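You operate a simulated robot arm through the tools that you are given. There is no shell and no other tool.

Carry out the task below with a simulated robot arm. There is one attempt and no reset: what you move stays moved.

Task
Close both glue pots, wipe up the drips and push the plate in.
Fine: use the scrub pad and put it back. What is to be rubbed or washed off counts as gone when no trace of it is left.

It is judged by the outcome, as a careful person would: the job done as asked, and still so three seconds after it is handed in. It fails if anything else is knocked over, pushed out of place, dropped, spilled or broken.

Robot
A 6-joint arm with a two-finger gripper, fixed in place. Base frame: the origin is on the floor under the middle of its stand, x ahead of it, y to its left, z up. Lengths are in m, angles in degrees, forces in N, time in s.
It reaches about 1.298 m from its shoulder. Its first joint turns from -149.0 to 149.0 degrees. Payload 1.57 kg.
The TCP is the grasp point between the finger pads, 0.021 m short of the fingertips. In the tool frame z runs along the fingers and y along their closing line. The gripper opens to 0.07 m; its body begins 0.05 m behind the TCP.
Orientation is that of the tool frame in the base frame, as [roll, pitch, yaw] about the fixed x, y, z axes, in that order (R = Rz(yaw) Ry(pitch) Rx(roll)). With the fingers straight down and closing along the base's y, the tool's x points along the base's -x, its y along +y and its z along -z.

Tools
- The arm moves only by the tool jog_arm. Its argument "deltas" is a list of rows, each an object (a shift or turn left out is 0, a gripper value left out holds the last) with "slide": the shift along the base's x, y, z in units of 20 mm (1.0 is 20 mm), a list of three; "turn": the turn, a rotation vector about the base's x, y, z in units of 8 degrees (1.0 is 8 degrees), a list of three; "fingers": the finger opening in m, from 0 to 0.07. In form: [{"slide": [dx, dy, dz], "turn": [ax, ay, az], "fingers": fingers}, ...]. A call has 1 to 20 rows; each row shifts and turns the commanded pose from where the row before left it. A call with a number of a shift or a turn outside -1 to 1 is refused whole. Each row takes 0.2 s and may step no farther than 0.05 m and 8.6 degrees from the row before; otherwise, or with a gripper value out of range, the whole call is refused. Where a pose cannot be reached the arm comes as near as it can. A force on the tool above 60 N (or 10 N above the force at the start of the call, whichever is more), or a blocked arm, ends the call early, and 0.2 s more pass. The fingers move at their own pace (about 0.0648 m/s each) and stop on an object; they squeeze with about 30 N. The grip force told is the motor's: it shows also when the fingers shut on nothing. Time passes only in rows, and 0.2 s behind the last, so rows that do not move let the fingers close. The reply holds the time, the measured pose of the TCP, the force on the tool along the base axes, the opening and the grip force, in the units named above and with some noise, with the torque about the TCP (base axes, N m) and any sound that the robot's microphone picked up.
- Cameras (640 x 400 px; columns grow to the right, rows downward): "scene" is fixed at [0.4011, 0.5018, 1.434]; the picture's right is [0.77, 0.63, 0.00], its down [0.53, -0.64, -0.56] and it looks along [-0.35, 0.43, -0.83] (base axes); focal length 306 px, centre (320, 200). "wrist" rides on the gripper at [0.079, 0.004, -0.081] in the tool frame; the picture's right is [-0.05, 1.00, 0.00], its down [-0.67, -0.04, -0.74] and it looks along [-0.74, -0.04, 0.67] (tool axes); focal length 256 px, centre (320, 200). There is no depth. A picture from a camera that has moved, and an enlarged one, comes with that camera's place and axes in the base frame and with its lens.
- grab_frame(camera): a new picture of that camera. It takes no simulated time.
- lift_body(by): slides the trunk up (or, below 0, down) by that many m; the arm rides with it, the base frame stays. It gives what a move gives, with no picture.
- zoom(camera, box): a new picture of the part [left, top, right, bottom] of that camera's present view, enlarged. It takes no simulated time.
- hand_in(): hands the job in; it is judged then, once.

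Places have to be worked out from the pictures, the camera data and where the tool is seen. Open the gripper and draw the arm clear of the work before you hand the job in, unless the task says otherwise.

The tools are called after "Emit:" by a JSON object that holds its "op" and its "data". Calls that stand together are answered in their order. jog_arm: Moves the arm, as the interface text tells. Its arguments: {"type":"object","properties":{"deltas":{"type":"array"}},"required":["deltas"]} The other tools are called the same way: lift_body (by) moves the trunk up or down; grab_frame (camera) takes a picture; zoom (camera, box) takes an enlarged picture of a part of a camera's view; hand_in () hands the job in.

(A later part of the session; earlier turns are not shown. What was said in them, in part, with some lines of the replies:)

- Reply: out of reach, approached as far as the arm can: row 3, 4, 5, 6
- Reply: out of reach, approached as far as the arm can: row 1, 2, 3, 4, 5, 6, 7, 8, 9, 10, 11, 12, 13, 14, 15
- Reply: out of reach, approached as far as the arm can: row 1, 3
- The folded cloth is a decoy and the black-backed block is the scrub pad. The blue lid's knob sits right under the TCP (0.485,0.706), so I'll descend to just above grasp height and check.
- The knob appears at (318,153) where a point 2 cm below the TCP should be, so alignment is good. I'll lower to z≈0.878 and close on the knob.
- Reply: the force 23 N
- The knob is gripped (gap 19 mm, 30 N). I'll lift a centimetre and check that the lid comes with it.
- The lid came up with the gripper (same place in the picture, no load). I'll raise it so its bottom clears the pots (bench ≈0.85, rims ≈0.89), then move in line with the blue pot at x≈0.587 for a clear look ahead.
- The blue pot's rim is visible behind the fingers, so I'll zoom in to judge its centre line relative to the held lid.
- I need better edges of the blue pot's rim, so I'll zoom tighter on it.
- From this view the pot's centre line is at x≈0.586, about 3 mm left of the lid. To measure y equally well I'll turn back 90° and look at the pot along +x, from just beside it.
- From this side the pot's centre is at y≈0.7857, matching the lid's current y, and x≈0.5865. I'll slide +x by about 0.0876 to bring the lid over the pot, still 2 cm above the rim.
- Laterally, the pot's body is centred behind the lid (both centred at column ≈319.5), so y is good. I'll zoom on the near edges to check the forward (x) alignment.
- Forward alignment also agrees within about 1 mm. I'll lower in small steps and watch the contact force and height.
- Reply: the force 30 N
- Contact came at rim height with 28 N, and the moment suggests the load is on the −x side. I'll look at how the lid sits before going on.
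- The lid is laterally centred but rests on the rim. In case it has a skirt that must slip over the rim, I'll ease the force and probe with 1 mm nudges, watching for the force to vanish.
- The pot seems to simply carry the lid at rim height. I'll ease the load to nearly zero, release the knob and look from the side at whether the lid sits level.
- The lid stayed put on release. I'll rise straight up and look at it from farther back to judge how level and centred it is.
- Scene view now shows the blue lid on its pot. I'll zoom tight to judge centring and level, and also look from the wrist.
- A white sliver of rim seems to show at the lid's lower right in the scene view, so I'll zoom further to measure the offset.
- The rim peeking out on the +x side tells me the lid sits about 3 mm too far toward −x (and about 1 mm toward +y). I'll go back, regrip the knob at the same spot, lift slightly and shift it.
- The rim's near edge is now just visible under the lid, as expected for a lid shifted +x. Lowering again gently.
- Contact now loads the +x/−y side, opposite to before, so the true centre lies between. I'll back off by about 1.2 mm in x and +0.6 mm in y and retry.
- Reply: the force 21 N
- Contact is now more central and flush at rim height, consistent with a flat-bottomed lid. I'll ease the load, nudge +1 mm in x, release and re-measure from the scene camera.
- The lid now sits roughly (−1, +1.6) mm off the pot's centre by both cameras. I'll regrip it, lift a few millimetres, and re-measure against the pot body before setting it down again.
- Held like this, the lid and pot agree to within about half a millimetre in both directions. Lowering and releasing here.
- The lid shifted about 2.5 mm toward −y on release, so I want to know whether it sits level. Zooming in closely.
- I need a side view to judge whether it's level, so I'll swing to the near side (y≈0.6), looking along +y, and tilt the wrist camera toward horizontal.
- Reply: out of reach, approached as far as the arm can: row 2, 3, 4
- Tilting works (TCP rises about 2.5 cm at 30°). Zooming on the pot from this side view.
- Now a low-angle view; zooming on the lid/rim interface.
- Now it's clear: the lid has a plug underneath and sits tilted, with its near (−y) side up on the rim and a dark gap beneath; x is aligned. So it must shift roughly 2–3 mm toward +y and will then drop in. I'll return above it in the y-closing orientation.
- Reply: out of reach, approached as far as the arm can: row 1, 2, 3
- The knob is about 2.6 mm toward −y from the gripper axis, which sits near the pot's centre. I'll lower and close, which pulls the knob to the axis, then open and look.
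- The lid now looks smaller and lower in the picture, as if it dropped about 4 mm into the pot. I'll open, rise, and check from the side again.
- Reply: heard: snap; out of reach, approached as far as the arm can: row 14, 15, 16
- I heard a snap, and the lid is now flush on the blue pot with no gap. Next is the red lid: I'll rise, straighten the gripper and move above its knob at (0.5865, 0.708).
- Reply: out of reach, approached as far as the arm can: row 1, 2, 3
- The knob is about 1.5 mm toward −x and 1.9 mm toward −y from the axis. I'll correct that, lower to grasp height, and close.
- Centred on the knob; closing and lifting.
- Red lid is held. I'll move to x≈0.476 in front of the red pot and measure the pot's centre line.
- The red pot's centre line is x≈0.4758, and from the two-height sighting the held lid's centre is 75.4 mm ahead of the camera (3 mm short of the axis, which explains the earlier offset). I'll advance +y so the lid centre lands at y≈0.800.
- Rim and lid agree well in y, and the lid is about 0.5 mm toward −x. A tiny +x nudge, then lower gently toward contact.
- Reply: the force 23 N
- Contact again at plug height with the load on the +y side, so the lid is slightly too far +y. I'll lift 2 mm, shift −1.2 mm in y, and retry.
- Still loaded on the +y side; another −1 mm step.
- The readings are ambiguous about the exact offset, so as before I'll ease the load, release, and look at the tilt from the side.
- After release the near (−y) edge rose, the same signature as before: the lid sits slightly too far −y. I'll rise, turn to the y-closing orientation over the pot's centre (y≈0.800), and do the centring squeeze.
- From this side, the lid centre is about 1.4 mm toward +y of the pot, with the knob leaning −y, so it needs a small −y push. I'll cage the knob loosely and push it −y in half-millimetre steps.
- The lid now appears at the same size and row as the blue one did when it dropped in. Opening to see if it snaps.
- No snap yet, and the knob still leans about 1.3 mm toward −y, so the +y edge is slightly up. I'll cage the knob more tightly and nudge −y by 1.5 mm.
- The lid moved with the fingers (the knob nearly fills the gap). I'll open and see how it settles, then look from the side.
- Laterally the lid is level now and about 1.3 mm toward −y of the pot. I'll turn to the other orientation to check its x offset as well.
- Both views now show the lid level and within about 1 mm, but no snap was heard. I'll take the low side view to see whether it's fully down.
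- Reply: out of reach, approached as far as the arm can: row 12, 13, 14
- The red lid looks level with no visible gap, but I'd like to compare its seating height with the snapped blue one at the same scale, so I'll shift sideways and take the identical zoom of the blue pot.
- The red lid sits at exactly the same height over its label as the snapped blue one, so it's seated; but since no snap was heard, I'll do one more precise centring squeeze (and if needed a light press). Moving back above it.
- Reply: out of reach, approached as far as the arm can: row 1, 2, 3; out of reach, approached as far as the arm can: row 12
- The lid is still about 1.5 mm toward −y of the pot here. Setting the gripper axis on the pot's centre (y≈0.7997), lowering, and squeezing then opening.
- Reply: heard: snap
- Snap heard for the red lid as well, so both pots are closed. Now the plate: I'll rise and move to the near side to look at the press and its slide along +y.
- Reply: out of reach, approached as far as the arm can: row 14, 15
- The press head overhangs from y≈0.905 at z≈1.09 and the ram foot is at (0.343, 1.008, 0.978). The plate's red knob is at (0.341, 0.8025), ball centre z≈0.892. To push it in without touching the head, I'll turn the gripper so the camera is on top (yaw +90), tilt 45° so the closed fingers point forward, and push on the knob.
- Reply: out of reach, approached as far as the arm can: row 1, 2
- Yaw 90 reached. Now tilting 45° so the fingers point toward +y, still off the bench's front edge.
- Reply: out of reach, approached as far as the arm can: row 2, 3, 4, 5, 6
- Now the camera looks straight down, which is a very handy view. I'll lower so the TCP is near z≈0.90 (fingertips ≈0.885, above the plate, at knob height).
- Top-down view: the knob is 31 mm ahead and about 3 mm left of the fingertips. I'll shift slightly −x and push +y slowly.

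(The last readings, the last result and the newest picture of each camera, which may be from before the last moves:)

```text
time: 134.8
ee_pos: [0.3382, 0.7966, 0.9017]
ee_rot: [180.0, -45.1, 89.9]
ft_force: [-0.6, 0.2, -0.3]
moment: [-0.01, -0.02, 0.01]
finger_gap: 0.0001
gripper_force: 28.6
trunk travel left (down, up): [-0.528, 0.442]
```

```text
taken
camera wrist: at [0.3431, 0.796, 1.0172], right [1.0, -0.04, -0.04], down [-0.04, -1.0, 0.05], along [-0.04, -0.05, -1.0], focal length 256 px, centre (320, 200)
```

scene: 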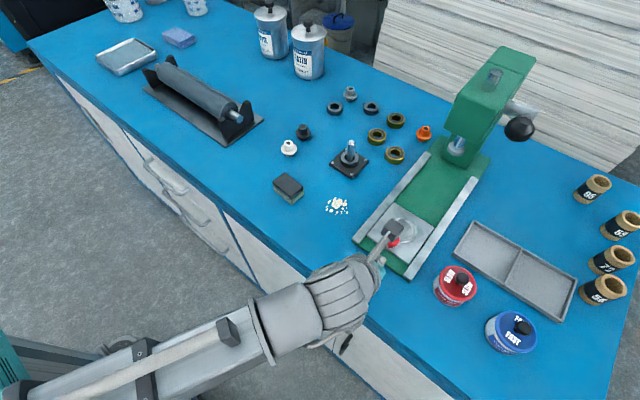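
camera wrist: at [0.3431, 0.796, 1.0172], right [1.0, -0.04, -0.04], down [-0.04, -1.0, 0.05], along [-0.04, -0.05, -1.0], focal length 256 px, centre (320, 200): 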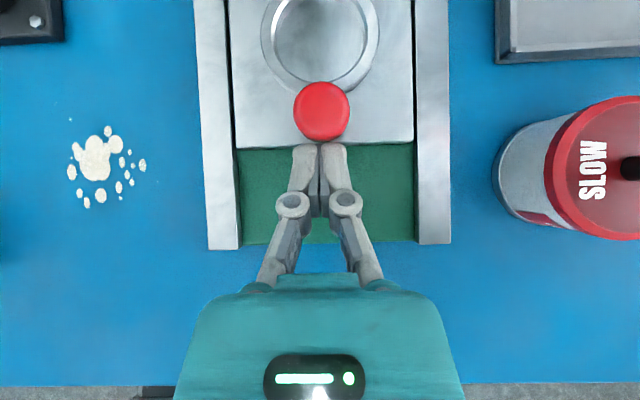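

The plate slides easily with the push (knob moved about 31 mm). Continuing, with the force limit as my stop.

Emit:
{"op": "jog_arm", "data": {"deltas": [{"slide": [0, 0.4, 0]}, {"slide": [0, 0.4, 0]}, {"slide": [0, 0.4, 0]}, {"slide": [0, 0.4, 0]}, {"slide": [0, 0.4, 0]}, {"slide": [0, 0.4, 0]}, {"slide": [0, 0.4, 0]}, {"slide": [0, 0.4, 0]}, {"slide": [0, 0.4, 0]}, {"slide": [0, 0.4, 0]}, {"slide": [0, 0.4, 0]}, {"slide": [0, 0.4, 0]}, {}]}}

Emit:
{"op": "grab_frame", "data": {"camera": "wrist"}}

Emit:
{"op": "grab_frame", "data": {"camera": "scene"}}

```text
time: 137.6
ee_pos: [0.3393, 0.8926, 0.9012]
ee_rot: [180.0, -45.1, 90.0]
ft_force: [0.7, 1.1, 0.3]
moment: [0.01, -0.01, 0.01]
finger_gap: 0.0002
gripper_force: 28.7
trunk travel left (down, up): [-0.528, 0.442]
```

```text
taken
camera wrist: at [0.3436, 0.8913, 1.0172], right [1.0, -0.04, -0.04], down [-0.04, -1.0, 0.05], along [-0.04, -0.05, -1.0], focal length 256 px, centre (320, 200)
```

wrist: 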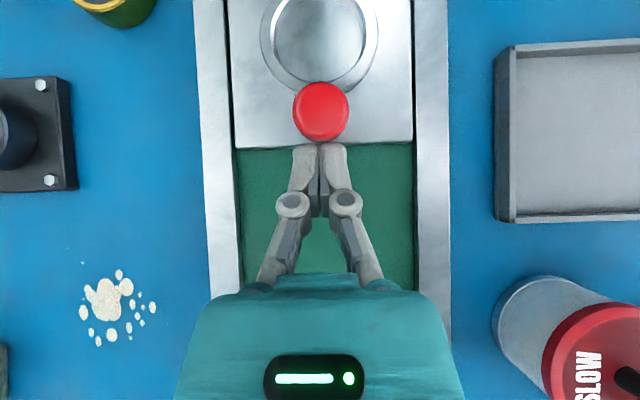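

```text
taken
```

scene: 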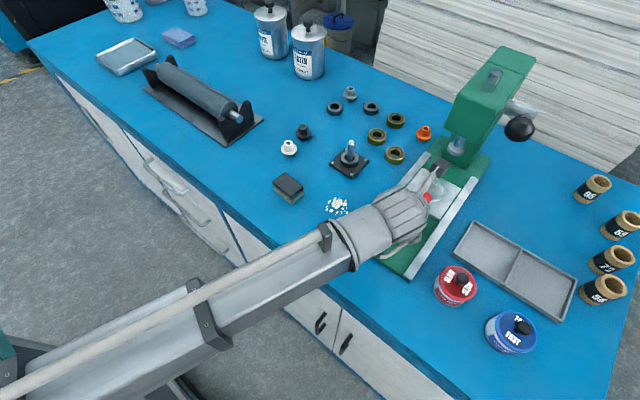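

Clearances look fine so far. Continuing in smaller bites as the press head gets closer.

Emit:
{"op": "jog_arm", "data": {"deltas": [{"slide": [0, 0.3, 0]}, {"slide": [0, 0.3, 0]}, {"slide": [0, 0.3, 0]}, {"slide": [0, 0.3, 0]}, {"slide": [0, 0.3, 0]}, {}]}}

Emit:
{"op": "grab_frame", "data": {"camera": "wrist"}}

Emit:
{"op": "zoom", "data": {"camera": "scene", "box": [360, 40, 540, 280]}}

```text
time: 139.0
ee_pos: [0.3387, 0.9223, 0.9023]
ee_rot: [180.0, -45.2, 89.9]
ft_force: [0.8, -0.4, -0.1]
moment: [0.0, 0.0, 0.02]
finger_gap: 0.0002
gripper_force: 28.8
trunk travel left (down, up): [-0.528, 0.442]
```

```text
taken
camera wrist: at [0.3433, 0.9204, 1.0172], right [1.0, -0.04, -0.04], down [-0.04, -1.0, 0.05], along [-0.04, -0.05, -1.0], focal length 256 px, centre (320, 200)
```

wrist: 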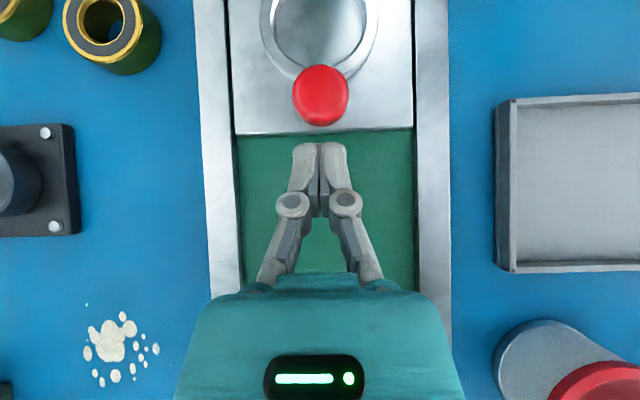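

```text
1.67 times, centred on (450, 160) of scene
camera zoom: at [0.4011, 0.5018, 1.434], right [0.77, 0.63, 0.0], down [0.53, -0.64, -0.56], along [-0.35, 0.43, -0.83], focal length 511 px, centre (103, 267)
```

zoom: 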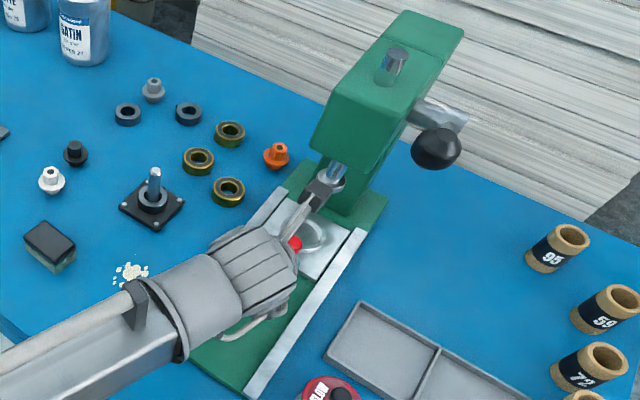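

The plate coasted about 9 mm ahead: knob at y≈0.965 now, so the ring's centre (≈1.012) lies under the ram (≈1.008). I'll push gently a bit further to confirm it's against its stop.

Emit:
{"op": "jog_arm", "data": {"deltas": [{"slide": [0, 0.2, 0]}, {"slide": [0, 0.2, 0]}, {"slide": [0, 0.1, 0]}, {}]}}

Emit:
{"op": "grab_frame", "data": {"camera": "wrist"}}

```text
time: 140.0
ee_pos: [0.3382, 0.9298, 0.9032]
ee_rot: [-180.0, -45.1, 90.0]
ft_force: [-1.6, -20.6, -3.5]
moment: [-0.24, -0.03, 0.02]
finger_gap: 0.0
gripper_force: 28.2
trunk travel left (down, up): [-0.528, 0.442]
```

```text
taken
camera wrist: at [0.3437, 0.9287, 1.0179], right [1.0, -0.04, -0.04], down [-0.04, -1.0, 0.05], along [-0.04, -0.05, -1.0], focal length 256 px, centre (320, 200)
```

wrist: 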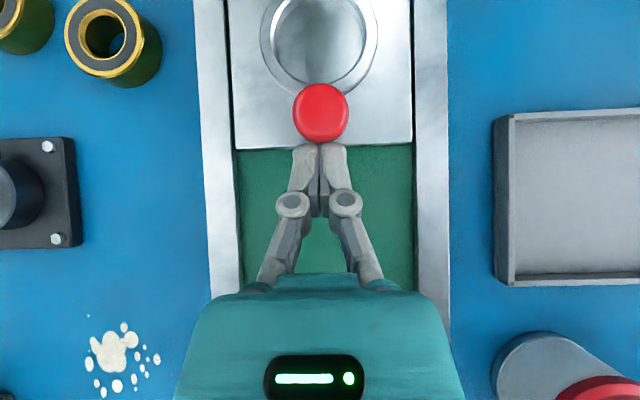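

A firm 20 N reaction with no further travel: the plate is against its stop. Backing straight out along −y.

Emit:
{"op": "jog_arm", "data": {"deltas": [{"slide": [0, -0.3, 0]}, {"slide": [0, -0.6, 0]}, {"slide": [0, -1, 0]}, {"slide": [0, -1, 0]}, {"slide": [0, -1, 0]}, {"slide": [0, -1, 0]}, {"slide": [0, -1, 0]}, {"slide": [0, -1, 0]}, {"slide": [0, -1, 0]}, {"slide": [0, -1, 0]}, {"slide": [0, -1, 0]}, {"slide": [0, -1, 0]}, {"slide": [0, -1, 0]}, {"slide": [0, -1, 0]}, {"slide": [0, -1, 0]}, {}]}}

Emit:
{"op": "lift_body", "data": {"by": 0.1}}

Emit:
{"op": "grab_frame", "data": {"camera": "wrist"}}

Emit:
{"op": "grab_frame", "data": {"camera": "scene"}}

```text
time: 143.4
ee_pos: [0.3381, 0.6548, 0.9011]
ee_rot: [-179.9, -45.1, 90.0]
ft_force: [-0.1, 0.0, 0.6]
moment: [0.03, 0.0, -0.01]
finger_gap: 0.0
gripper_force: 29.1
trunk travel left (down, up): [-0.528, 0.442]
```

```text
time: 144.8
ee_pos: [0.3391, 0.656, 1.001]
ee_rot: [179.9, -45.1, 90.1]
ft_force: [-0.1, 0.1, -0.2]
moment: [0.0, 0.0, 0.01]
finger_gap: 0.0002
gripper_force: 29.1
trunk travel left (down, up): [-0.628, 0.342]
```

```text
taken
camera wrist: at [0.3442, 0.6544, 1.1172], right [1.0, -0.04, -0.04], down [-0.04, -1.0, 0.05], along [-0.04, -0.05, -1.0], focal length 256 px, centre (320, 200)
```

wrist: 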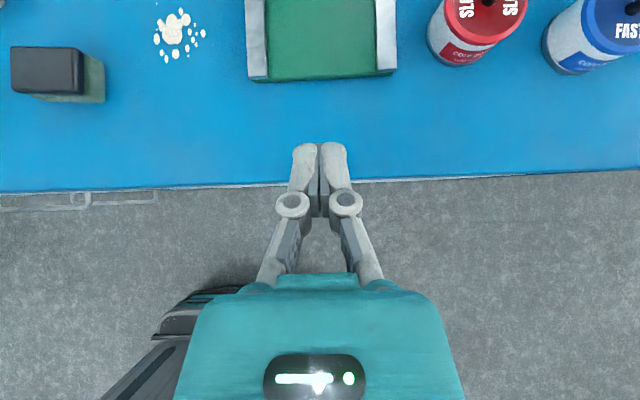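

```text
taken
```

scene: 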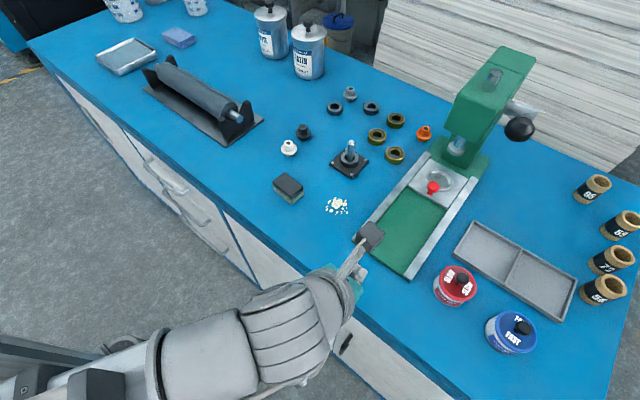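

The plate is fully in under the ram. Now the scrub pad: I'll use this straight-down camera to measure the pad and drips, moving over to x≈0.13.

Emit:
{"op": "jog_arm", "data": {"deltas": [{"slide": [-1, 0.1, 0]}, {"slide": [-1, 0.1, 0]}, {"slide": [-1, 0.1, 0]}, {"slide": [-1, 0.1, 0]}, {"slide": [-1, 0.1, 0]}, {"slide": [-1, 0.1, 0]}, {"slide": [-1, 0.1, 0]}, {"slide": [-1, 0.1, 0]}, {"slide": [-1, 0.1, 0]}, {"slide": [-1, 0.1, 0]}, {}]}}

Emit:
{"op": "grab_frame", "data": {"camera": "wrist"}}

Emit:
{"op": "grab_frame", "data": {"camera": "scene"}}

```text
time: 147.2
ee_pos: [0.1392, 0.6754, 1.0022]
ee_rot: [-179.9, -45.2, 90.0]
ft_force: [-0.4, 0.1, 0.2]
moment: [-0.02, -0.03, 0.02]
finger_gap: 0.0001
gripper_force: 28.4
trunk travel left (down, up): [-0.628, 0.342]
```

```text
taken
camera wrist: at [0.144, 0.6742, 1.1175], right [1.0, -0.04, -0.04], down [-0.04, -1.0, 0.05], along [-0.04, -0.05, -1.0], focal length 256 px, centre (320, 200)
```

wrist: 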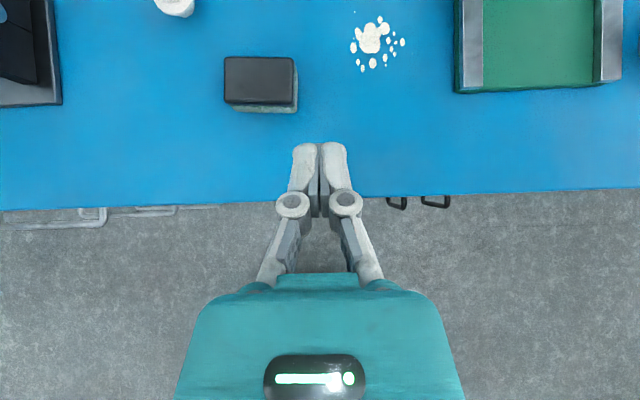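

```text
taken
```

scene: 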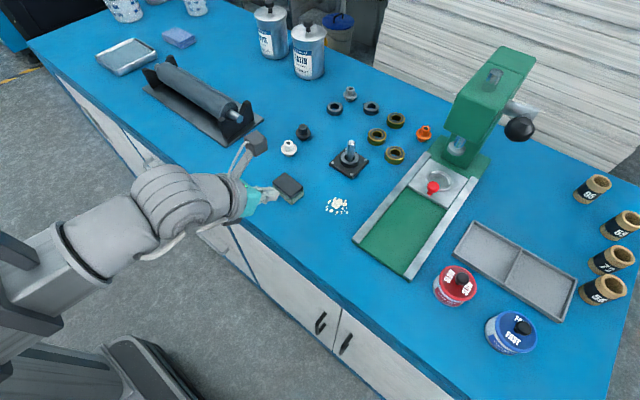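

Emit:
{"op": "zoom", "data": {"camera": "wrist", "box": [210, 0, 430, 130]}}

Emit:
{"op": "zoom", "data": {"camera": "wrist", "box": [340, 0, 420, 80]}}

```text
2.91 times, centred on (320, 65) of wrist
camera zoom: at [0.144, 0.6742, 1.1175], right [1.0, -0.04, -0.04], down [-0.04, -1.0, 0.05], along [-0.04, -0.05, -1.0], focal length 745 px, centre (320, 593)
```

zoom: 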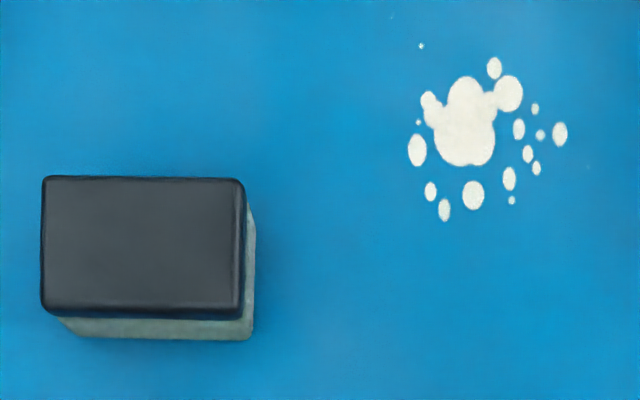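

```text
5.00 times, centred on (380, 40) of wrist
camera zoom: at [0.144, 0.6742, 1.1175], right [1.0, -0.04, -0.04], down [-0.04, -1.0, 0.05], along [-0.04, -0.05, -1.0], focal length 1280 px, centre (20, 1000)
```

zoom: 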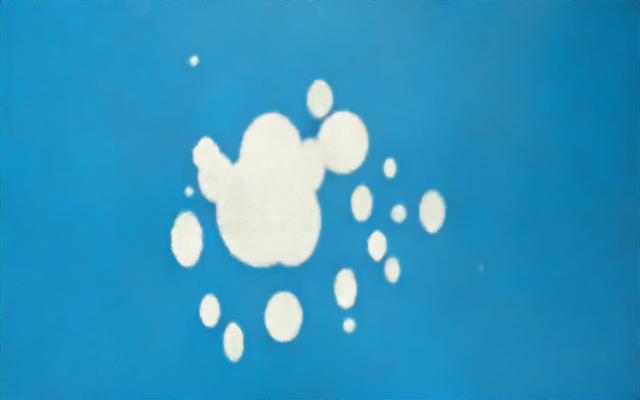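

The pad is about 63×44 mm, centred at (0.0825, 0.773), top z≈0.88, turned about −2.6°. The drips span x 0.168–0.235, y 0.788–0.852. I'll straighten the gripper, turn it to close along y (matching the pad's angle) and move above the pad.

Emit:
{"op": "lift_body", "data": {"by": 0.04}}

Emit:
{"op": "jog_arm", "data": {"deltas": [{"turn": [-0.94, 0, 0], "fingers": 0.07}, {"turn": [-0.94, 0, 0]}, {"turn": [-0.94, 0, 0]}, {"turn": [-0.94, 0, 0]}, {"turn": [-0.94, 0, 0]}, {"turn": [-0.94, 0, 0]}, {}]}}

Emit:
{"op": "jog_arm", "data": {"deltas": [{"slide": [-0.23, 0.4, 0], "turn": [0, 0, 0.91]}, {"slide": [-0.23, 0.4, 0], "turn": [0, 0, 0.91]}, {"slide": [-0.23, 0.4, 0], "turn": [0, 0, 0.91]}, {"slide": [-0.23, 0.4, 0], "turn": [0, 0, 0.91]}, {"slide": [-0.23, 0.4, 0], "turn": [0, 0, 0.91]}, {"slide": [-0.23, 0.4, 0], "turn": [0, 0, 0.91]}, {"slide": [-0.23, 0.4, 0], "turn": [0, 0, 0.91]}, {"slide": [-0.23, 0.4, 0], "turn": [0, 0, 0.91]}, {"slide": [-0.23, 0.4, 0], "turn": [0, 0, 0.91]}, {"slide": [-0.23, 0.4, 0], "turn": [0, 0, 0.91]}, {"slide": [-0.23, 0.4, 0], "turn": [0, 0, 0.91]}, {"slide": [-0.23, 0.4, 0], "turn": [0, 0, 0.91]}, {}]}}

Emit:
{"op": "grab_frame", "data": {"camera": "wrist"}}

```text
time: 148.0
ee_pos: [0.1397, 0.6742, 1.042]
ee_rot: [179.9, -45.2, 90.0]
ft_force: [-0.5, -1.4, -0.3]
moment: [-0.01, 0.02, 0.01]
finger_gap: 0.0
gripper_force: 29.0
trunk travel left (down, up): [-0.668, 0.302]
```

```text
time: 149.6
ee_pos: [0.1403, 0.6758, 0.987]
ee_rot: [180.0, 0.0, 90.0]
ft_force: [-0.2, 0.8, -0.2]
moment: [0.01, 0.01, 0.04]
finger_gap: 0.07
gripper_force: 0.0
out of reach, approached as far as the arm can: row 1, 2, 3, 4, 5
trunk travel left (down, up): [-0.668, 0.302]
```

```text
time: 152.4
ee_pos: [0.0834, 0.7705, 0.9861]
ee_rot: [-180.0, -0.1, 177.5]
ft_force: [-0.1, -0.4, 0.9]
moment: [-0.01, -0.03, 0.0]
finger_gap: 0.07
gripper_force: 0.0
trunk travel left (down, up): [-0.668, 0.302]
```

```text
taken
camera wrist: at [0.0058, 0.7801, 1.0702], right [0.1, 1.0, 0.0], down [0.67, -0.07, 0.74], along [0.74, -0.07, -0.67], focal length 256 px, centre (320, 200)
```

wrist: 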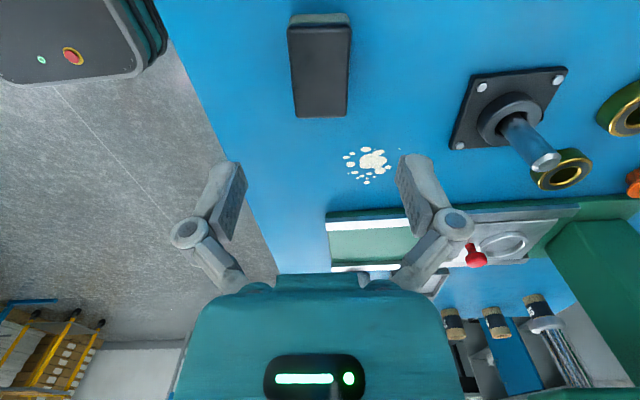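

Zooming in on the pad to verify its alignment with the gripper.

Emit:
{"op": "zoom", "data": {"camera": "wrist", "box": [260, 0, 380, 130]}}

```text
3.08 times, centred on (320, 65) of wrist
camera zoom: at [0.0058, 0.7801, 1.0702], right [0.1, 1.0, 0.0], down [0.67, -0.07, 0.74], along [0.74, -0.07, -0.67], focal length 788 px, centre (320, 615)
```

zoom: 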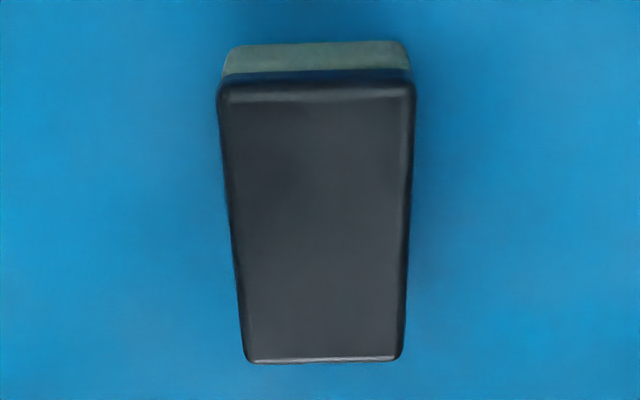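

The pad's centre lies right on the gripper axis; a small extra −0.8° turn matches its angle. Lowering to grip its black back.

Emit:
{"op": "jog_arm", "data": {"deltas": [{"turn": [0, 0, -0.1]}, {}]}}

Emit:
{"op": "lift_body", "data": {"by": -0.09}}

Emit:
{"op": "lift_body", "data": {"by": -0.016}}

Emit:
{"op": "grab_frame", "data": {"camera": "wrist"}}

```text
time: 153.0
ee_pos: [0.0839, 0.7706, 0.9872]
ee_rot: [180.0, 0.0, 176.6]
ft_force: [0.0, -0.2, 0.2]
moment: [0.0, -0.01, -0.01]
finger_gap: 0.0699
gripper_force: 0.1
trunk travel left (down, up): [-0.668, 0.302]
```

```text
time: 154.2
ee_pos: [0.0834, 0.7707, 0.8974]
ee_rot: [-179.9, -0.1, 176.5]
ft_force: [-1.0, 0.6, -0.6]
moment: [0.01, 0.01, 0.03]
finger_gap: 0.0698
gripper_force: 0.1
trunk travel left (down, up): [-0.578, 0.392]
```

```text
time: 154.9
ee_pos: [0.0842, 0.7702, 0.8798]
ee_rot: [-180.0, 0.0, 176.5]
ft_force: [0.4, 0.8, 0.0]
moment: [0.03, 0.01, 0.0]
finger_gap: 0.07
gripper_force: 0.1
trunk travel left (down, up): [-0.562, 0.408]
```

```text
taken
camera wrist: at [0.0059, 0.7806, 0.9642], right [0.11, 0.99, 0.0], down [0.66, -0.08, 0.74], along [0.74, -0.08, -0.67], focal length 256 px, centre (320, 200)
```

wrist: 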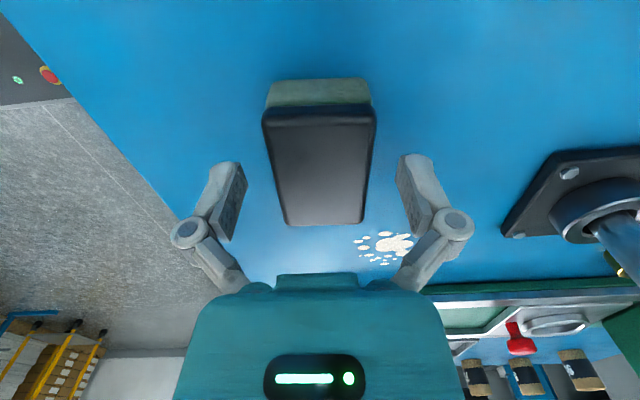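

Fingers straddle the pad nicely. I'll close on it.

Emit:
{"op": "jog_arm", "data": {"deltas": [{"fingers": 0.055}, {"fingers": 0.045}, {"fingers": 0.035}, {"fingers": 0.0}, {}, {}]}}

Emit:
{"op": "grab_frame", "data": {"camera": "wrist"}}

```text
time: 156.3
ee_pos: [0.0836, 0.7703, 0.8818]
ee_rot: [179.9, -0.2, 176.6]
ft_force: [-0.1, 1.1, 4.3]
moment: [0.06, 0.01, 0.03]
finger_gap: 0.0413
gripper_force: 30.0
trunk travel left (down, up): [-0.562, 0.408]
```

```text
taken
camera wrist: at [0.0059, 0.7807, 0.9644], right [0.11, 0.99, 0.0], down [0.66, -0.08, 0.74], along [0.74, -0.08, -0.67], focal length 256 px, centre (320, 200)
```

wrist: 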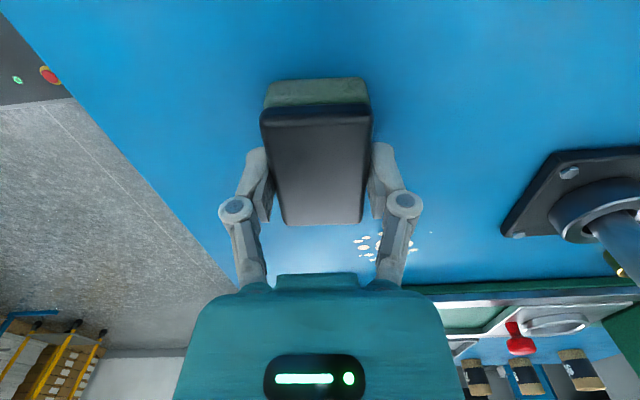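

Pad gripped (41 mm). Lifting it 2 cm and carrying it over the drips, to about (0.197, 0.80).

Emit:
{"op": "lift_body", "data": {"by": 0.02}}

Emit:
{"op": "jog_arm", "data": {"deltas": [{"slide": [0.8, 0.23, 0]}, {"slide": [0.8, 0.23, 0]}, {"slide": [0.8, 0.23, 0]}, {"slide": [0.8, 0.23, 0]}, {"slide": [0.8, 0.23, 0]}, {"slide": [0.8, 0.23, 0]}, {"slide": [0.8, 0.0, 0]}, {}]}}

Emit:
{"op": "grab_frame", "data": {"camera": "wrist"}}

Emit:
{"op": "grab_frame", "data": {"camera": "scene"}}

```text
time: 156.9
ee_pos: [0.0844, 0.7705, 0.9008]
ee_rot: [179.9, -0.1, 176.5]
ft_force: [1.2, 0.0, -0.2]
moment: [0.0, 0.0, -0.04]
finger_gap: 0.0411
gripper_force: 30.7
trunk travel left (down, up): [-0.582, 0.388]
```

```text
time: 158.7
ee_pos: [0.1952, 0.7985, 0.9015]
ee_rot: [180.0, -0.1, 176.5]
ft_force: [-0.2, 0.0, 0.1]
moment: [0.02, -0.02, -0.03]
finger_gap: 0.0407
gripper_force: 29.8
trunk travel left (down, up): [-0.582, 0.388]
```

```text
taken
camera wrist: at [0.1181, 0.8085, 0.9842], right [0.11, 0.99, 0.0], down [0.66, -0.08, 0.74], along [0.74, -0.08, -0.67], focal length 256 px, centre (320, 200)
```

wrist: 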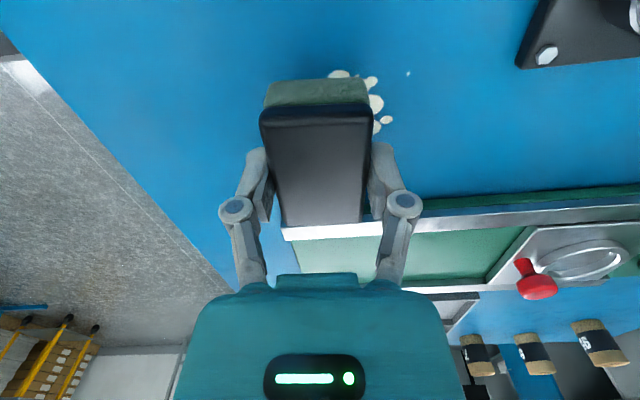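

```text
taken
```

scene: 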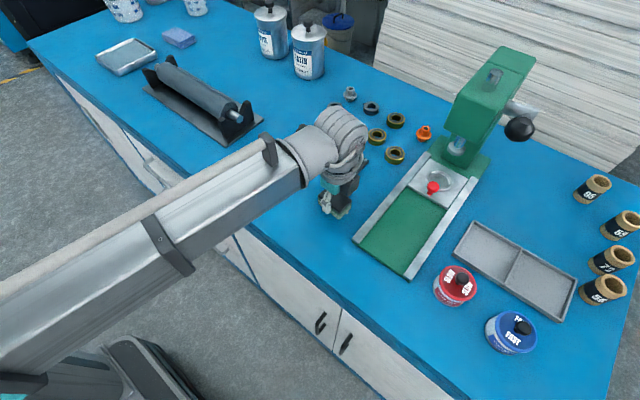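

Pad is hovering over the near part of the drips. Lowering to light contact.

Emit:
{"op": "lift_body", "data": {"by": -0.0195}}

Emit:
{"op": "lift_body", "data": {"by": -0.0015}}

```text
time: 159.4
ee_pos: [0.1957, 0.7992, 0.8818]
ee_rot: [180.0, -0.1, 176.6]
ft_force: [0.1, 0.3, -0.5]
moment: [0.0, -0.02, 0.02]
finger_gap: 0.0414
gripper_force: 30.1
trunk travel left (down, up): [-0.563, 0.407]
```

```text
time: 159.9
ee_pos: [0.1969, 0.7988, 0.881]
ee_rot: [179.9, -0.1, 176.6]
ft_force: [0.7, 5.2, 16.2]
moment: [0.06, -0.02, -0.05]
finger_gap: 0.041
gripper_force: 29.4
trunk travel left (down, up): [-0.561, 0.409]
```

Contact at about 16 N. Now scrubbing with strokes in y.

Emit:
{"op": "jog_arm", "data": {"deltas": [{"slide": [0, 0.6, 0]}, {"slide": [0, 0.6, 0]}, {"slide": [0, 0.6, 0]}, {"slide": [0, 0.6, 0]}, {"slide": [0, -0.6, 0]}, {"slide": [0, -0.6, 0]}, {"slide": [0, -0.6, 0]}, {"slide": [0, -0.6, 0]}, {"slide": [0, -0.6, 0]}, {"slide": [0, 0.6, 0]}, {"slide": [0, 0.6, 0]}, {"slide": [0, 0.6, 0]}, {"slide": [0, 0.6, 0]}, {"slide": [0, 0.6, 0]}, {"slide": [0.5, 0, 0]}, {"slide": [0, -0.6, 0]}, {"slide": [0, -0.6, 0]}, {"slide": [0, -0.6, 0]}, {"slide": [0, -0.6, 0]}, {"slide": [0, -0.6, 0]}]}}

Emit:
{"op": "grab_frame", "data": {"camera": "wrist"}}

```text
time: 164.1
ee_pos: [0.2058, 0.7855, 0.8805]
ee_rot: [180.0, 0.0, 176.6]
ft_force: [-0.3, 5.4, 15.5]
moment: [0.19, 0.01, 0.01]
finger_gap: 0.0412
gripper_force: 30.4
trunk travel left (down, up): [-0.561, 0.409]
```

```text
taken
camera wrist: at [0.1277, 0.7958, 0.9639], right [0.11, 0.99, 0.0], down [0.66, -0.08, 0.74], along [0.74, -0.08, -0.67], focal length 256 px, centre (320, 200)
```

wrist: 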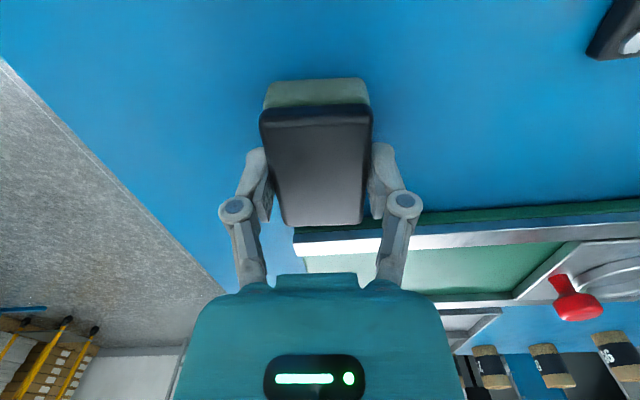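

The visible area already looks clean. More passes to cover the whole region, including the outlying specks on both sides.

Emit:
{"op": "jog_arm", "data": {"deltas": [{"slide": [0, 0.6, 0]}, {"slide": [0, 0.6, 0]}, {"slide": [0, 0.6, 0]}, {"slide": [0, 0.6, 0]}, {"slide": [0, 0.7, 0]}, {"slide": [0.5, 0, 0]}, {"slide": [0, -0.6, 0]}, {"slide": [0, -0.6, 0]}, {"slide": [0, -0.6, 0]}, {"slide": [0, -0.6, 0]}, {"slide": [0, -0.7, 0]}, {"slide": [-0.8, 0, 0]}, {"slide": [-0.8, 0, 0]}, {"slide": [0, 0.6, 0]}, {"slide": [0, 0.6, 0]}, {"slide": [0, 0.6, 0]}, {"slide": [0, 0.6, 0]}, {"slide": [0, 0.7, 0]}, {}]}}

Emit:
{"op": "jog_arm", "data": {"deltas": [{"slide": [0, -0.6, 0]}, {"slide": [0, -0.6, 0]}, {"slide": [0, -0.6, 0]}, {"slide": [0, -0.6, 0]}, {"slide": [0, -0.7, 0]}, {"slide": [0.6, 0.4, 0]}, {"slide": [0.6, 0.0, 0]}, {"slide": [-0.6, 0.4, 0]}, {"slide": [-0.6, 0, 0]}, {"slide": [0.6, 0.4, 0]}, {"slide": [0.6, 0.0, 0]}, {"slide": [-0.6, 0.4, 0]}, {"slide": [-0.6, 0, 0]}, {"slide": [0.6, 0.4, 0]}, {"slide": [0.6, 0.0, 0]}, {"slide": [0, -0.5, 0]}, {"slide": [0, -0.5, 0]}, {}]}}

Emit:
{"op": "grab_frame", "data": {"camera": "wrist"}}

Emit:
{"op": "zoom", "data": {"camera": "scene", "box": [270, 140, 430, 260]}}

```text
time: 168.1
ee_pos: [0.1848, 0.8493, 0.8812]
ee_rot: [179.9, 0.0, 176.7]
ft_force: [0.4, 0.1, 7.1]
moment: [-0.05, 0.04, 0.01]
finger_gap: 0.0413
gripper_force: 30.0
trunk travel left (down, up): [-0.561, 0.409]
```

```text
time: 171.9
ee_pos: [0.2075, 0.8055, 0.8806]
ee_rot: [180.0, -0.1, 176.6]
ft_force: [0.1, 1.4, 6.6]
moment: [0.06, 0.03, 0.01]
finger_gap: 0.041
gripper_force: 29.9
trunk travel left (down, up): [-0.561, 0.409]
```

```text
taken
camera wrist: at [0.1298, 0.8158, 0.9636], right [0.11, 0.99, 0.0], down [0.66, -0.08, 0.74], along [0.74, -0.08, -0.67], focal length 256 px, centre (320, 200)
```

wrist: 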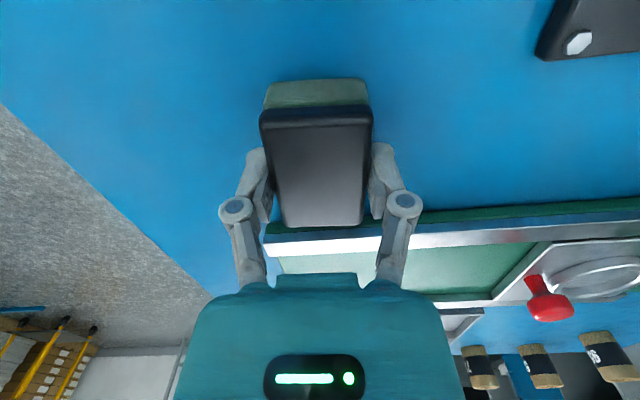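

```text
3.33 times, centred on (350, 200) of scene
camera zoom: at [0.4011, 0.5018, 1.434], right [0.77, 0.63, 0.0], down [0.53, -0.64, -0.56], along [-0.35, 0.43, -0.83], focal length 1021 px, centre (220, 200)
```

zoom: 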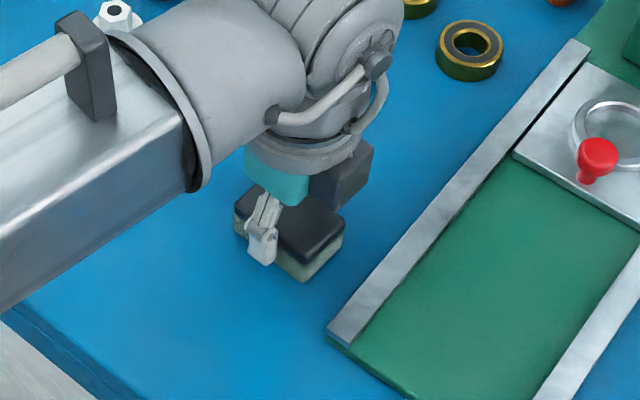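

Lifting the pad and moving back toward its home so I can inspect the wiped area.

Emit:
{"op": "lift_body", "data": {"by": 0.06}}

Emit:
{"op": "jog_arm", "data": {"deltas": [{"slide": [-0.9, -0.25, 0]}, {"slide": [-0.9, -0.25, 0]}, {"slide": [-0.9, -0.25, 0]}, {"slide": [-0.9, -0.25, 0]}, {"slide": [-0.9, -0.25, 0]}, {"slide": [-0.9, -0.25, 0]}, {"slide": [-0.75, -0.2, 0]}, {}]}}

Emit:
{"op": "grab_frame", "data": {"camera": "wrist"}}

Emit:
{"op": "zoom", "data": {"camera": "scene", "box": [290, 160, 390, 250]}}

Emit:
{"op": "zoom", "data": {"camera": "wrist", "box": [320, 100, 480, 220]}}

```text
time: 172.9
ee_pos: [0.2089, 0.8062, 0.9395]
ee_rot: [180.0, -0.1, 176.6]
ft_force: [-0.2, 0.1, -0.6]
moment: [0.02, -0.02, 0.02]
finger_gap: 0.0411
gripper_force: 29.6
trunk travel left (down, up): [-0.621, 0.349]
```

```text
time: 174.7
ee_pos: [0.0834, 0.7717, 0.9412]
ee_rot: [179.9, -0.1, 176.6]
ft_force: [0.0, -0.2, -0.3]
moment: [0.0, 0.02, 0.01]
finger_gap: 0.0411
gripper_force: 30.2
trunk travel left (down, up): [-0.621, 0.349]
```

```text
taken
camera wrist: at [0.0058, 0.7817, 1.0232], right [0.11, 0.99, 0.0], down [0.66, -0.08, 0.74], along [0.74, -0.08, -0.67], focal length 256 px, centre (320, 200)
```

wrist: 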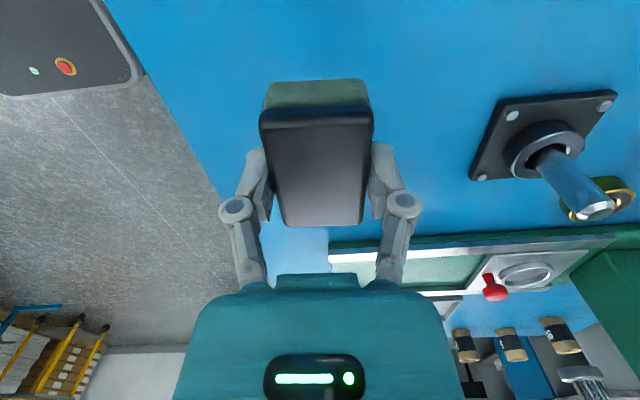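

```text
4.44 times, centred on (340, 205) of scene
camera zoom: at [0.4011, 0.5018, 1.434], right [0.77, 0.63, 0.0], down [0.53, -0.64, -0.56], along [-0.35, 0.43, -0.83], focal length 1362 px, centre (231, 178)
```

zoom: 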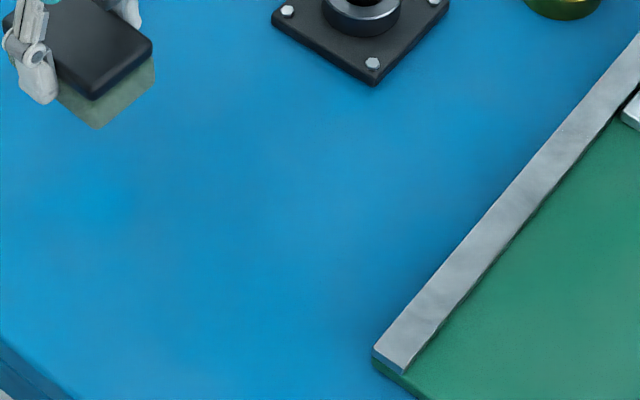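

```text
3.33 times, centred on (400, 160) of wrist
camera zoom: at [0.0058, 0.7817, 1.0232], right [0.11, 0.99, 0.0], down [0.66, -0.08, 0.74], along [0.74, -0.08, -0.67], focal length 853 px, centre (53, 333)
```

zoom: 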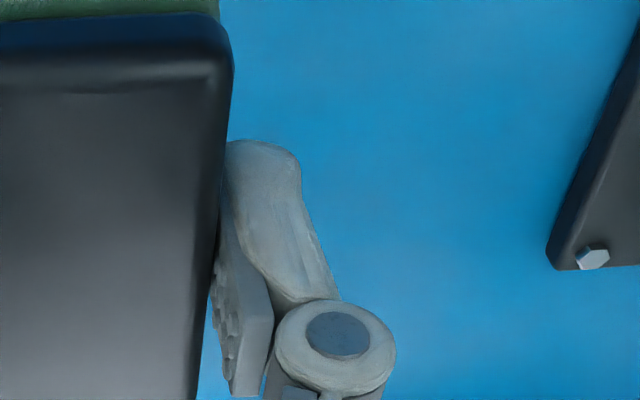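

The area looks clean; I'll zoom harder to check for tiny specks before putting the pad down.

Emit:
{"op": "zoom", "data": {"camera": "scene", "box": [310, 180, 350, 215]}}

Emit:
{"op": "zoom", "data": {"camera": "scene", "box": [340, 185, 380, 220]}}

Emit:
{"op": "zoom", "data": {"camera": "scene", "box": [325, 205, 365, 240]}}

```text
11.43 times, centred on (330, 198) of scene
camera zoom: at [0.4011, 0.5018, 1.434], right [0.77, 0.63, 0.0], down [0.53, -0.64, -0.56], along [-0.35, 0.43, -0.83], focal length 3502 px, centre (206, 229)
```

zoom: 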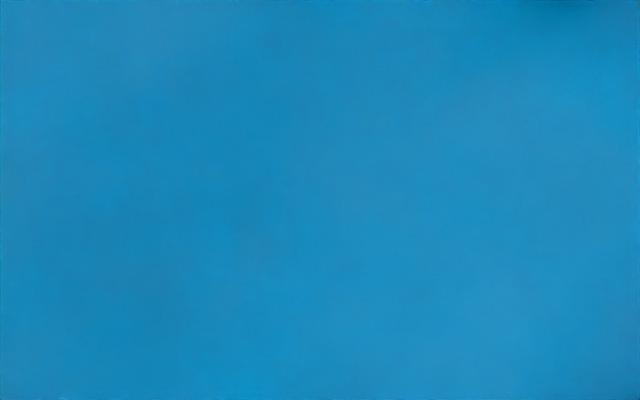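

```text
11.43 times, centred on (360, 202) of scene
camera zoom: at [0.4011, 0.5018, 1.434], right [0.77, 0.63, 0.0], down [0.53, -0.64, -0.56], along [-0.35, 0.43, -0.83], focal length 3502 px, centre (-137, 171)
```

zoom: 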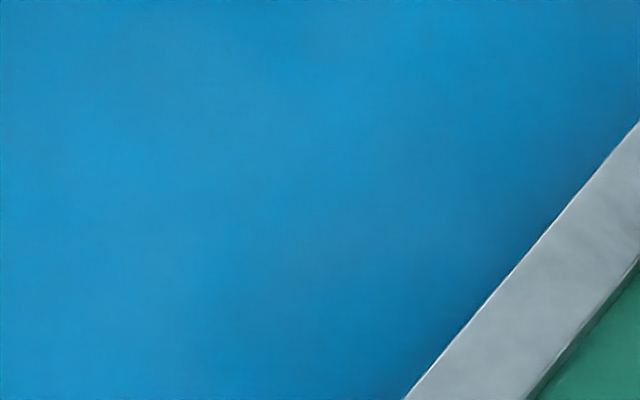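

```text
11.43 times, centred on (345, 222) of scene
camera zoom: at [0.4011, 0.5018, 1.434], right [0.77, 0.63, 0.0], down [0.53, -0.64, -0.56], along [-0.35, 0.43, -0.83], focal length 3502 px, centre (34, -57)
```

zoom: 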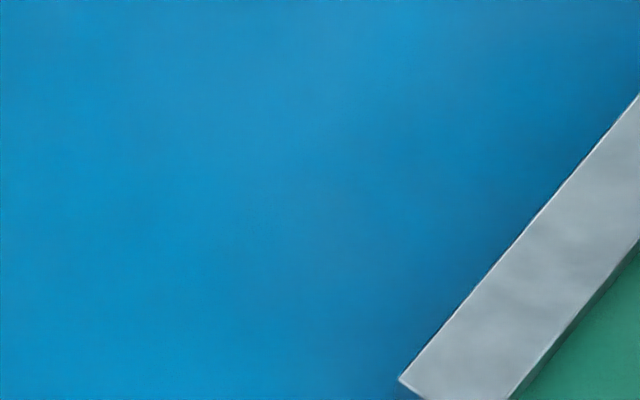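

No trace left at high zoom. Now putting the pad back exactly where it was: nudging −1 mm in y to match the pickup pose, then lowering to the bench.

Emit:
{"op": "jog_arm", "data": {"deltas": [{"slide": [0, -0.05, 0]}, {}]}}

Emit:
{"op": "lift_body", "data": {"by": -0.055}}

Emit:
{"op": "lift_body", "data": {"by": -0.0035}}

```text
time: 175.3
ee_pos: [0.0833, 0.772, 0.9402]
ee_rot: [-180.0, -0.1, 176.6]
ft_force: [0.4, -1.2, -0.1]
moment: [0.01, -0.01, 0.06]
finger_gap: 0.0413
gripper_force: 29.9
trunk travel left (down, up): [-0.621, 0.349]
```

```text
time: 176.3
ee_pos: [0.0846, 0.7704, 0.8844]
ee_rot: [179.9, -0.2, 176.6]
ft_force: [-0.1, -0.2, -0.6]
moment: [0.03, 0.03, 0.0]
finger_gap: 0.0412
gripper_force: 29.3
trunk travel left (down, up): [-0.566, 0.404]
```

```text
time: 176.8
ee_pos: [0.086, 0.7696, 0.8826]
ee_rot: [179.9, -0.2, 176.7]
ft_force: [0.2, -0.1, -0.5]
moment: [-0.01, -0.02, 0.01]
finger_gap: 0.0411
gripper_force: 30.2
trunk travel left (down, up): [-0.563, 0.407]
```

Almost touching; one last half-millimetre and then release.

Emit:
{"op": "lift_body", "data": {"by": -0.0008}}

Emit:
{"op": "jog_arm", "data": {"deltas": [{"fingers": 0.045}, {"fingers": 0.055}, {"fingers": 0.07}, {}, {}]}}

Emit:
{"op": "grab_frame", "data": {"camera": "wrist"}}

```text
time: 177.3
ee_pos: [0.0848, 0.7709, 0.8801]
ee_rot: [-180.0, -0.1, 176.7]
ft_force: [0.4, 0.3, -0.8]
moment: [0.01, -0.01, 0.01]
finger_gap: 0.041
gripper_force: 29.4
trunk travel left (down, up): [-0.562, 0.408]
```

```text
time: 178.5
ee_pos: [0.0849, 0.7703, 0.881]
ee_rot: [180.0, -0.1, 176.6]
ft_force: [-1.4, -0.7, -0.4]
moment: [-0.03, 0.0, 0.0]
finger_gap: 0.0699
gripper_force: 0.1
trunk travel left (down, up): [-0.562, 0.408]
```

```text
taken
camera wrist: at [0.0061, 0.7804, 0.9639], right [0.11, 0.99, 0.0], down [0.66, -0.08, 0.74], along [0.74, -0.08, -0.67], focal length 256 px, centre (320, 200)
```

wrist: 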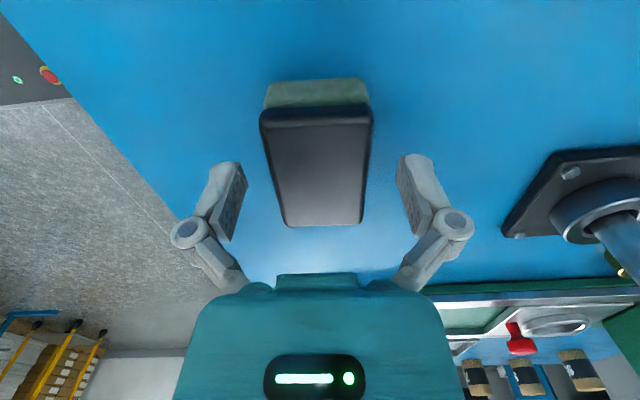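

The pad is released where it was. Rising and drawing the arm back clear of the work, then a final inspection.

Emit:
{"op": "lift_body", "data": {"by": 0.12}}

Emit:
{"op": "jog_arm", "data": {"deltas": [{"slide": [0, -0.9, 0]}, {"slide": [0, -0.9, 0]}, {"slide": [0, -0.9, 0]}, {"slide": [0, -0.9, 0]}, {"slide": [0, -0.9, 0]}, {"slide": [0, -0.9, 0]}, {"slide": [0, -0.9, 0]}, {"slide": [0, -0.9, 0]}, {"slide": [0, -0.9, 0]}, {"slide": [0, -0.9, 0]}, {"slide": [0, -0.9, 0]}, {"slide": [0, -0.9, 0]}, {}]}}

Emit:
{"op": "lift_body", "data": {"by": 0.15}}

Emit:
{"op": "grab_frame", "data": {"camera": "scene"}}

Emit:
{"op": "zoom", "data": {"camera": "scene", "box": [240, 120, 440, 290]}}

Emit:
{"op": "zoom", "data": {"camera": "scene", "box": [400, 220, 600, 390]}}

```text
time: 180.0
ee_pos: [0.0841, 0.771, 1.0006]
ee_rot: [180.0, -0.2, 176.6]
ft_force: [-0.6, -0.2, 0.3]
moment: [0.01, 0.0, 0.0]
finger_gap: 0.0701
gripper_force: 0.0
trunk travel left (down, up): [-0.682, 0.288]
```

```text
time: 182.8
ee_pos: [0.0836, 0.554, 1.0003]
ee_rot: [-179.9, -0.2, 176.6]
ft_force: [0.3, -0.2, 0.3]
moment: [0.0, 0.0, -0.03]
finger_gap: 0.0699
gripper_force: 0.0
trunk travel left (down, up): [-0.682, 0.288]
```

```text
time: 184.6
ee_pos: [0.0848, 0.5544, 1.15]
ee_rot: [179.9, 0.0, 176.6]
ft_force: [0.0, -0.3, 0.3]
moment: [-0.01, -0.04, 0.01]
finger_gap: 0.0697
gripper_force: 0.1
trunk travel left (down, up): [-0.832, 0.138]
```

```text
taken
```

scene: 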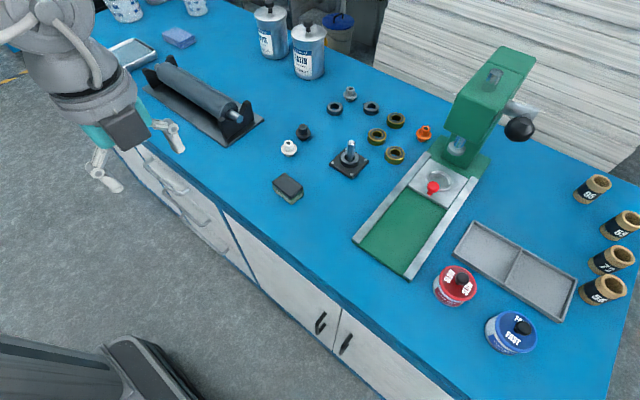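

```text
2.35 times, centred on (340, 205) of scene
camera zoom: at [0.4011, 0.5018, 1.434], right [0.77, 0.63, 0.0], down [0.53, -0.64, -0.56], along [-0.35, 0.43, -0.83], focal length 721 px, centre (273, 188)
```

zoom: 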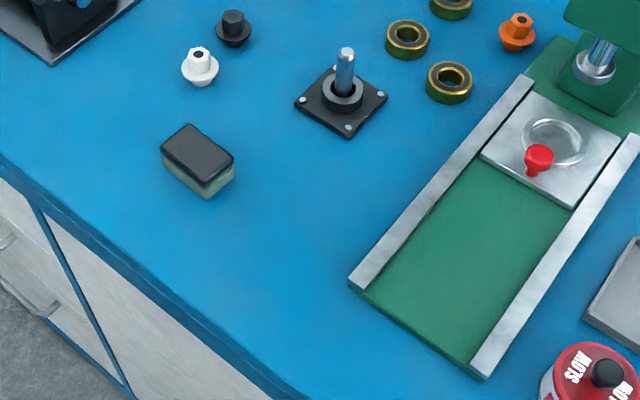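

```text
2.35 times, centred on (500, 305) of scene
camera zoom: at [0.4011, 0.5018, 1.434], right [0.77, 0.63, 0.0], down [0.53, -0.64, -0.56], along [-0.35, 0.43, -0.83], focal length 721 px, centre (-104, -47)
```

zoom: 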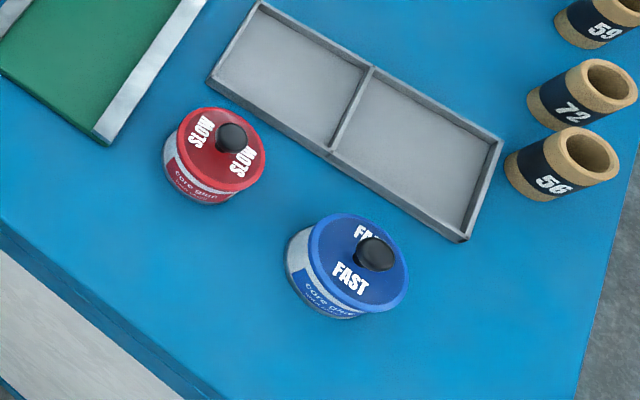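

Everything looks right. One last comparison of the pad's place and the whole bench against the starting pictures.

Emit:
{"op": "zoom", "data": {"camera": "scene", "box": [260, 160, 320, 220]}}

Emit:
{"op": "zoom", "data": {"camera": "scene", "box": [250, 140, 410, 240]}}

Emit:
{"op": "zoom", "data": {"camera": "scene", "box": [400, 240, 580, 400]}}

Emit:
{"op": "zoom", "data": {"camera": "scene", "box": [390, 110, 500, 230]}}

```text
6.67 times, centred on (290, 190) of scene
camera zoom: at [0.4011, 0.5018, 1.434], right [0.77, 0.63, 0.0], down [0.53, -0.64, -0.56], along [-0.35, 0.43, -0.83], focal length 2043 px, centre (520, 267)
```

zoom: 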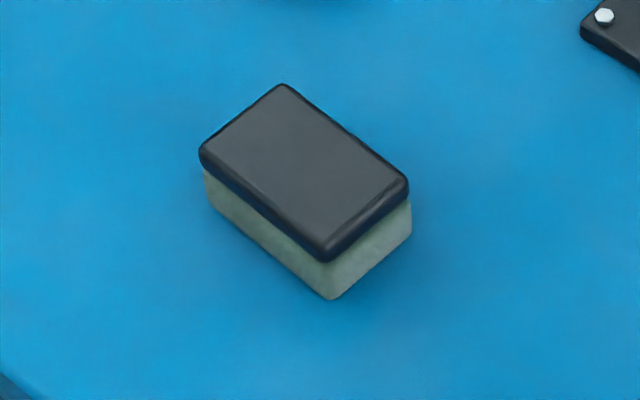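

```text
4.00 times, centred on (330, 190) of scene
camera zoom: at [0.4011, 0.5018, 1.434], right [0.77, 0.63, 0.0], down [0.53, -0.64, -0.56], along [-0.35, 0.43, -0.83], focal length 1226 px, centre (280, 240)
```

zoom: 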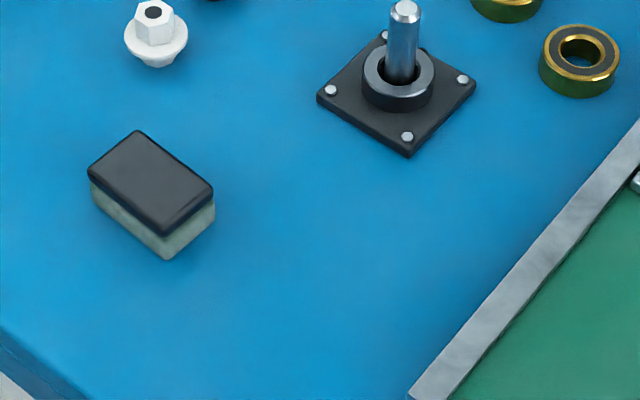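

```text
2.50 times, centred on (490, 320) of scene
camera zoom: at [0.4011, 0.5018, 1.434], right [0.77, 0.63, 0.0], down [0.53, -0.64, -0.56], along [-0.35, 0.43, -0.83], focal length 766 px, centre (-105, -100)
```

zoom: 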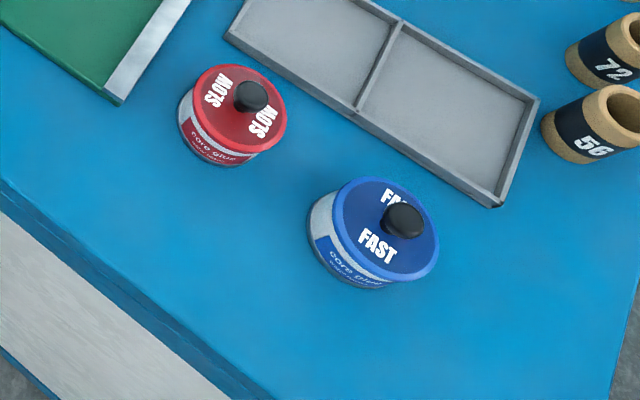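

```text
3.33 times, centred on (445, 170) of scene
camera zoom: at [0.4011, 0.5018, 1.434], right [0.77, 0.63, 0.0], down [0.53, -0.64, -0.56], along [-0.35, 0.43, -0.83], focal length 1021 px, centre (-97, 300)
```

zoom: 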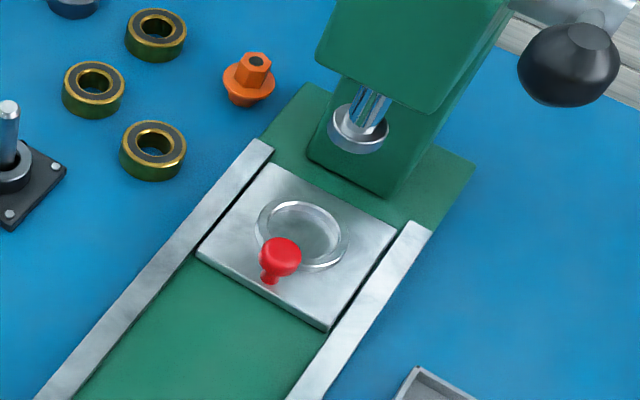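

Both lids have snapped on their colour-matched pots and the drips are gone. The plate sits against its stop with its ring under the ram, and the pad is back within about half a millimetre. The gripper is open and clear of the bench, so I'm handing in.

Emit:
{"op": "hand_in", "data": {}}

```text
The job is handed in.
```

The job is done and handed in; no result has come back yet.

- **Glue pots:** both are closed, the blue FAST lid on the blue-labelled pot and the red SLOW lid on the red-labelled one. Each lid needed re-centring after I first set it down, and I heard each one snap on.
- **Drips:** wiped up with the scrub pad. No trace was left when I zoomed in closely on the spot.
- **Scrub pad:** back in its original place, within about half a millimetre.
- **Plate:** pushed in until it met a firm stop. Its ring now sits under the ram.

As far as the pictures show, nothing else on the bench was moved. The gripper is open and the arm is clear of the bench.
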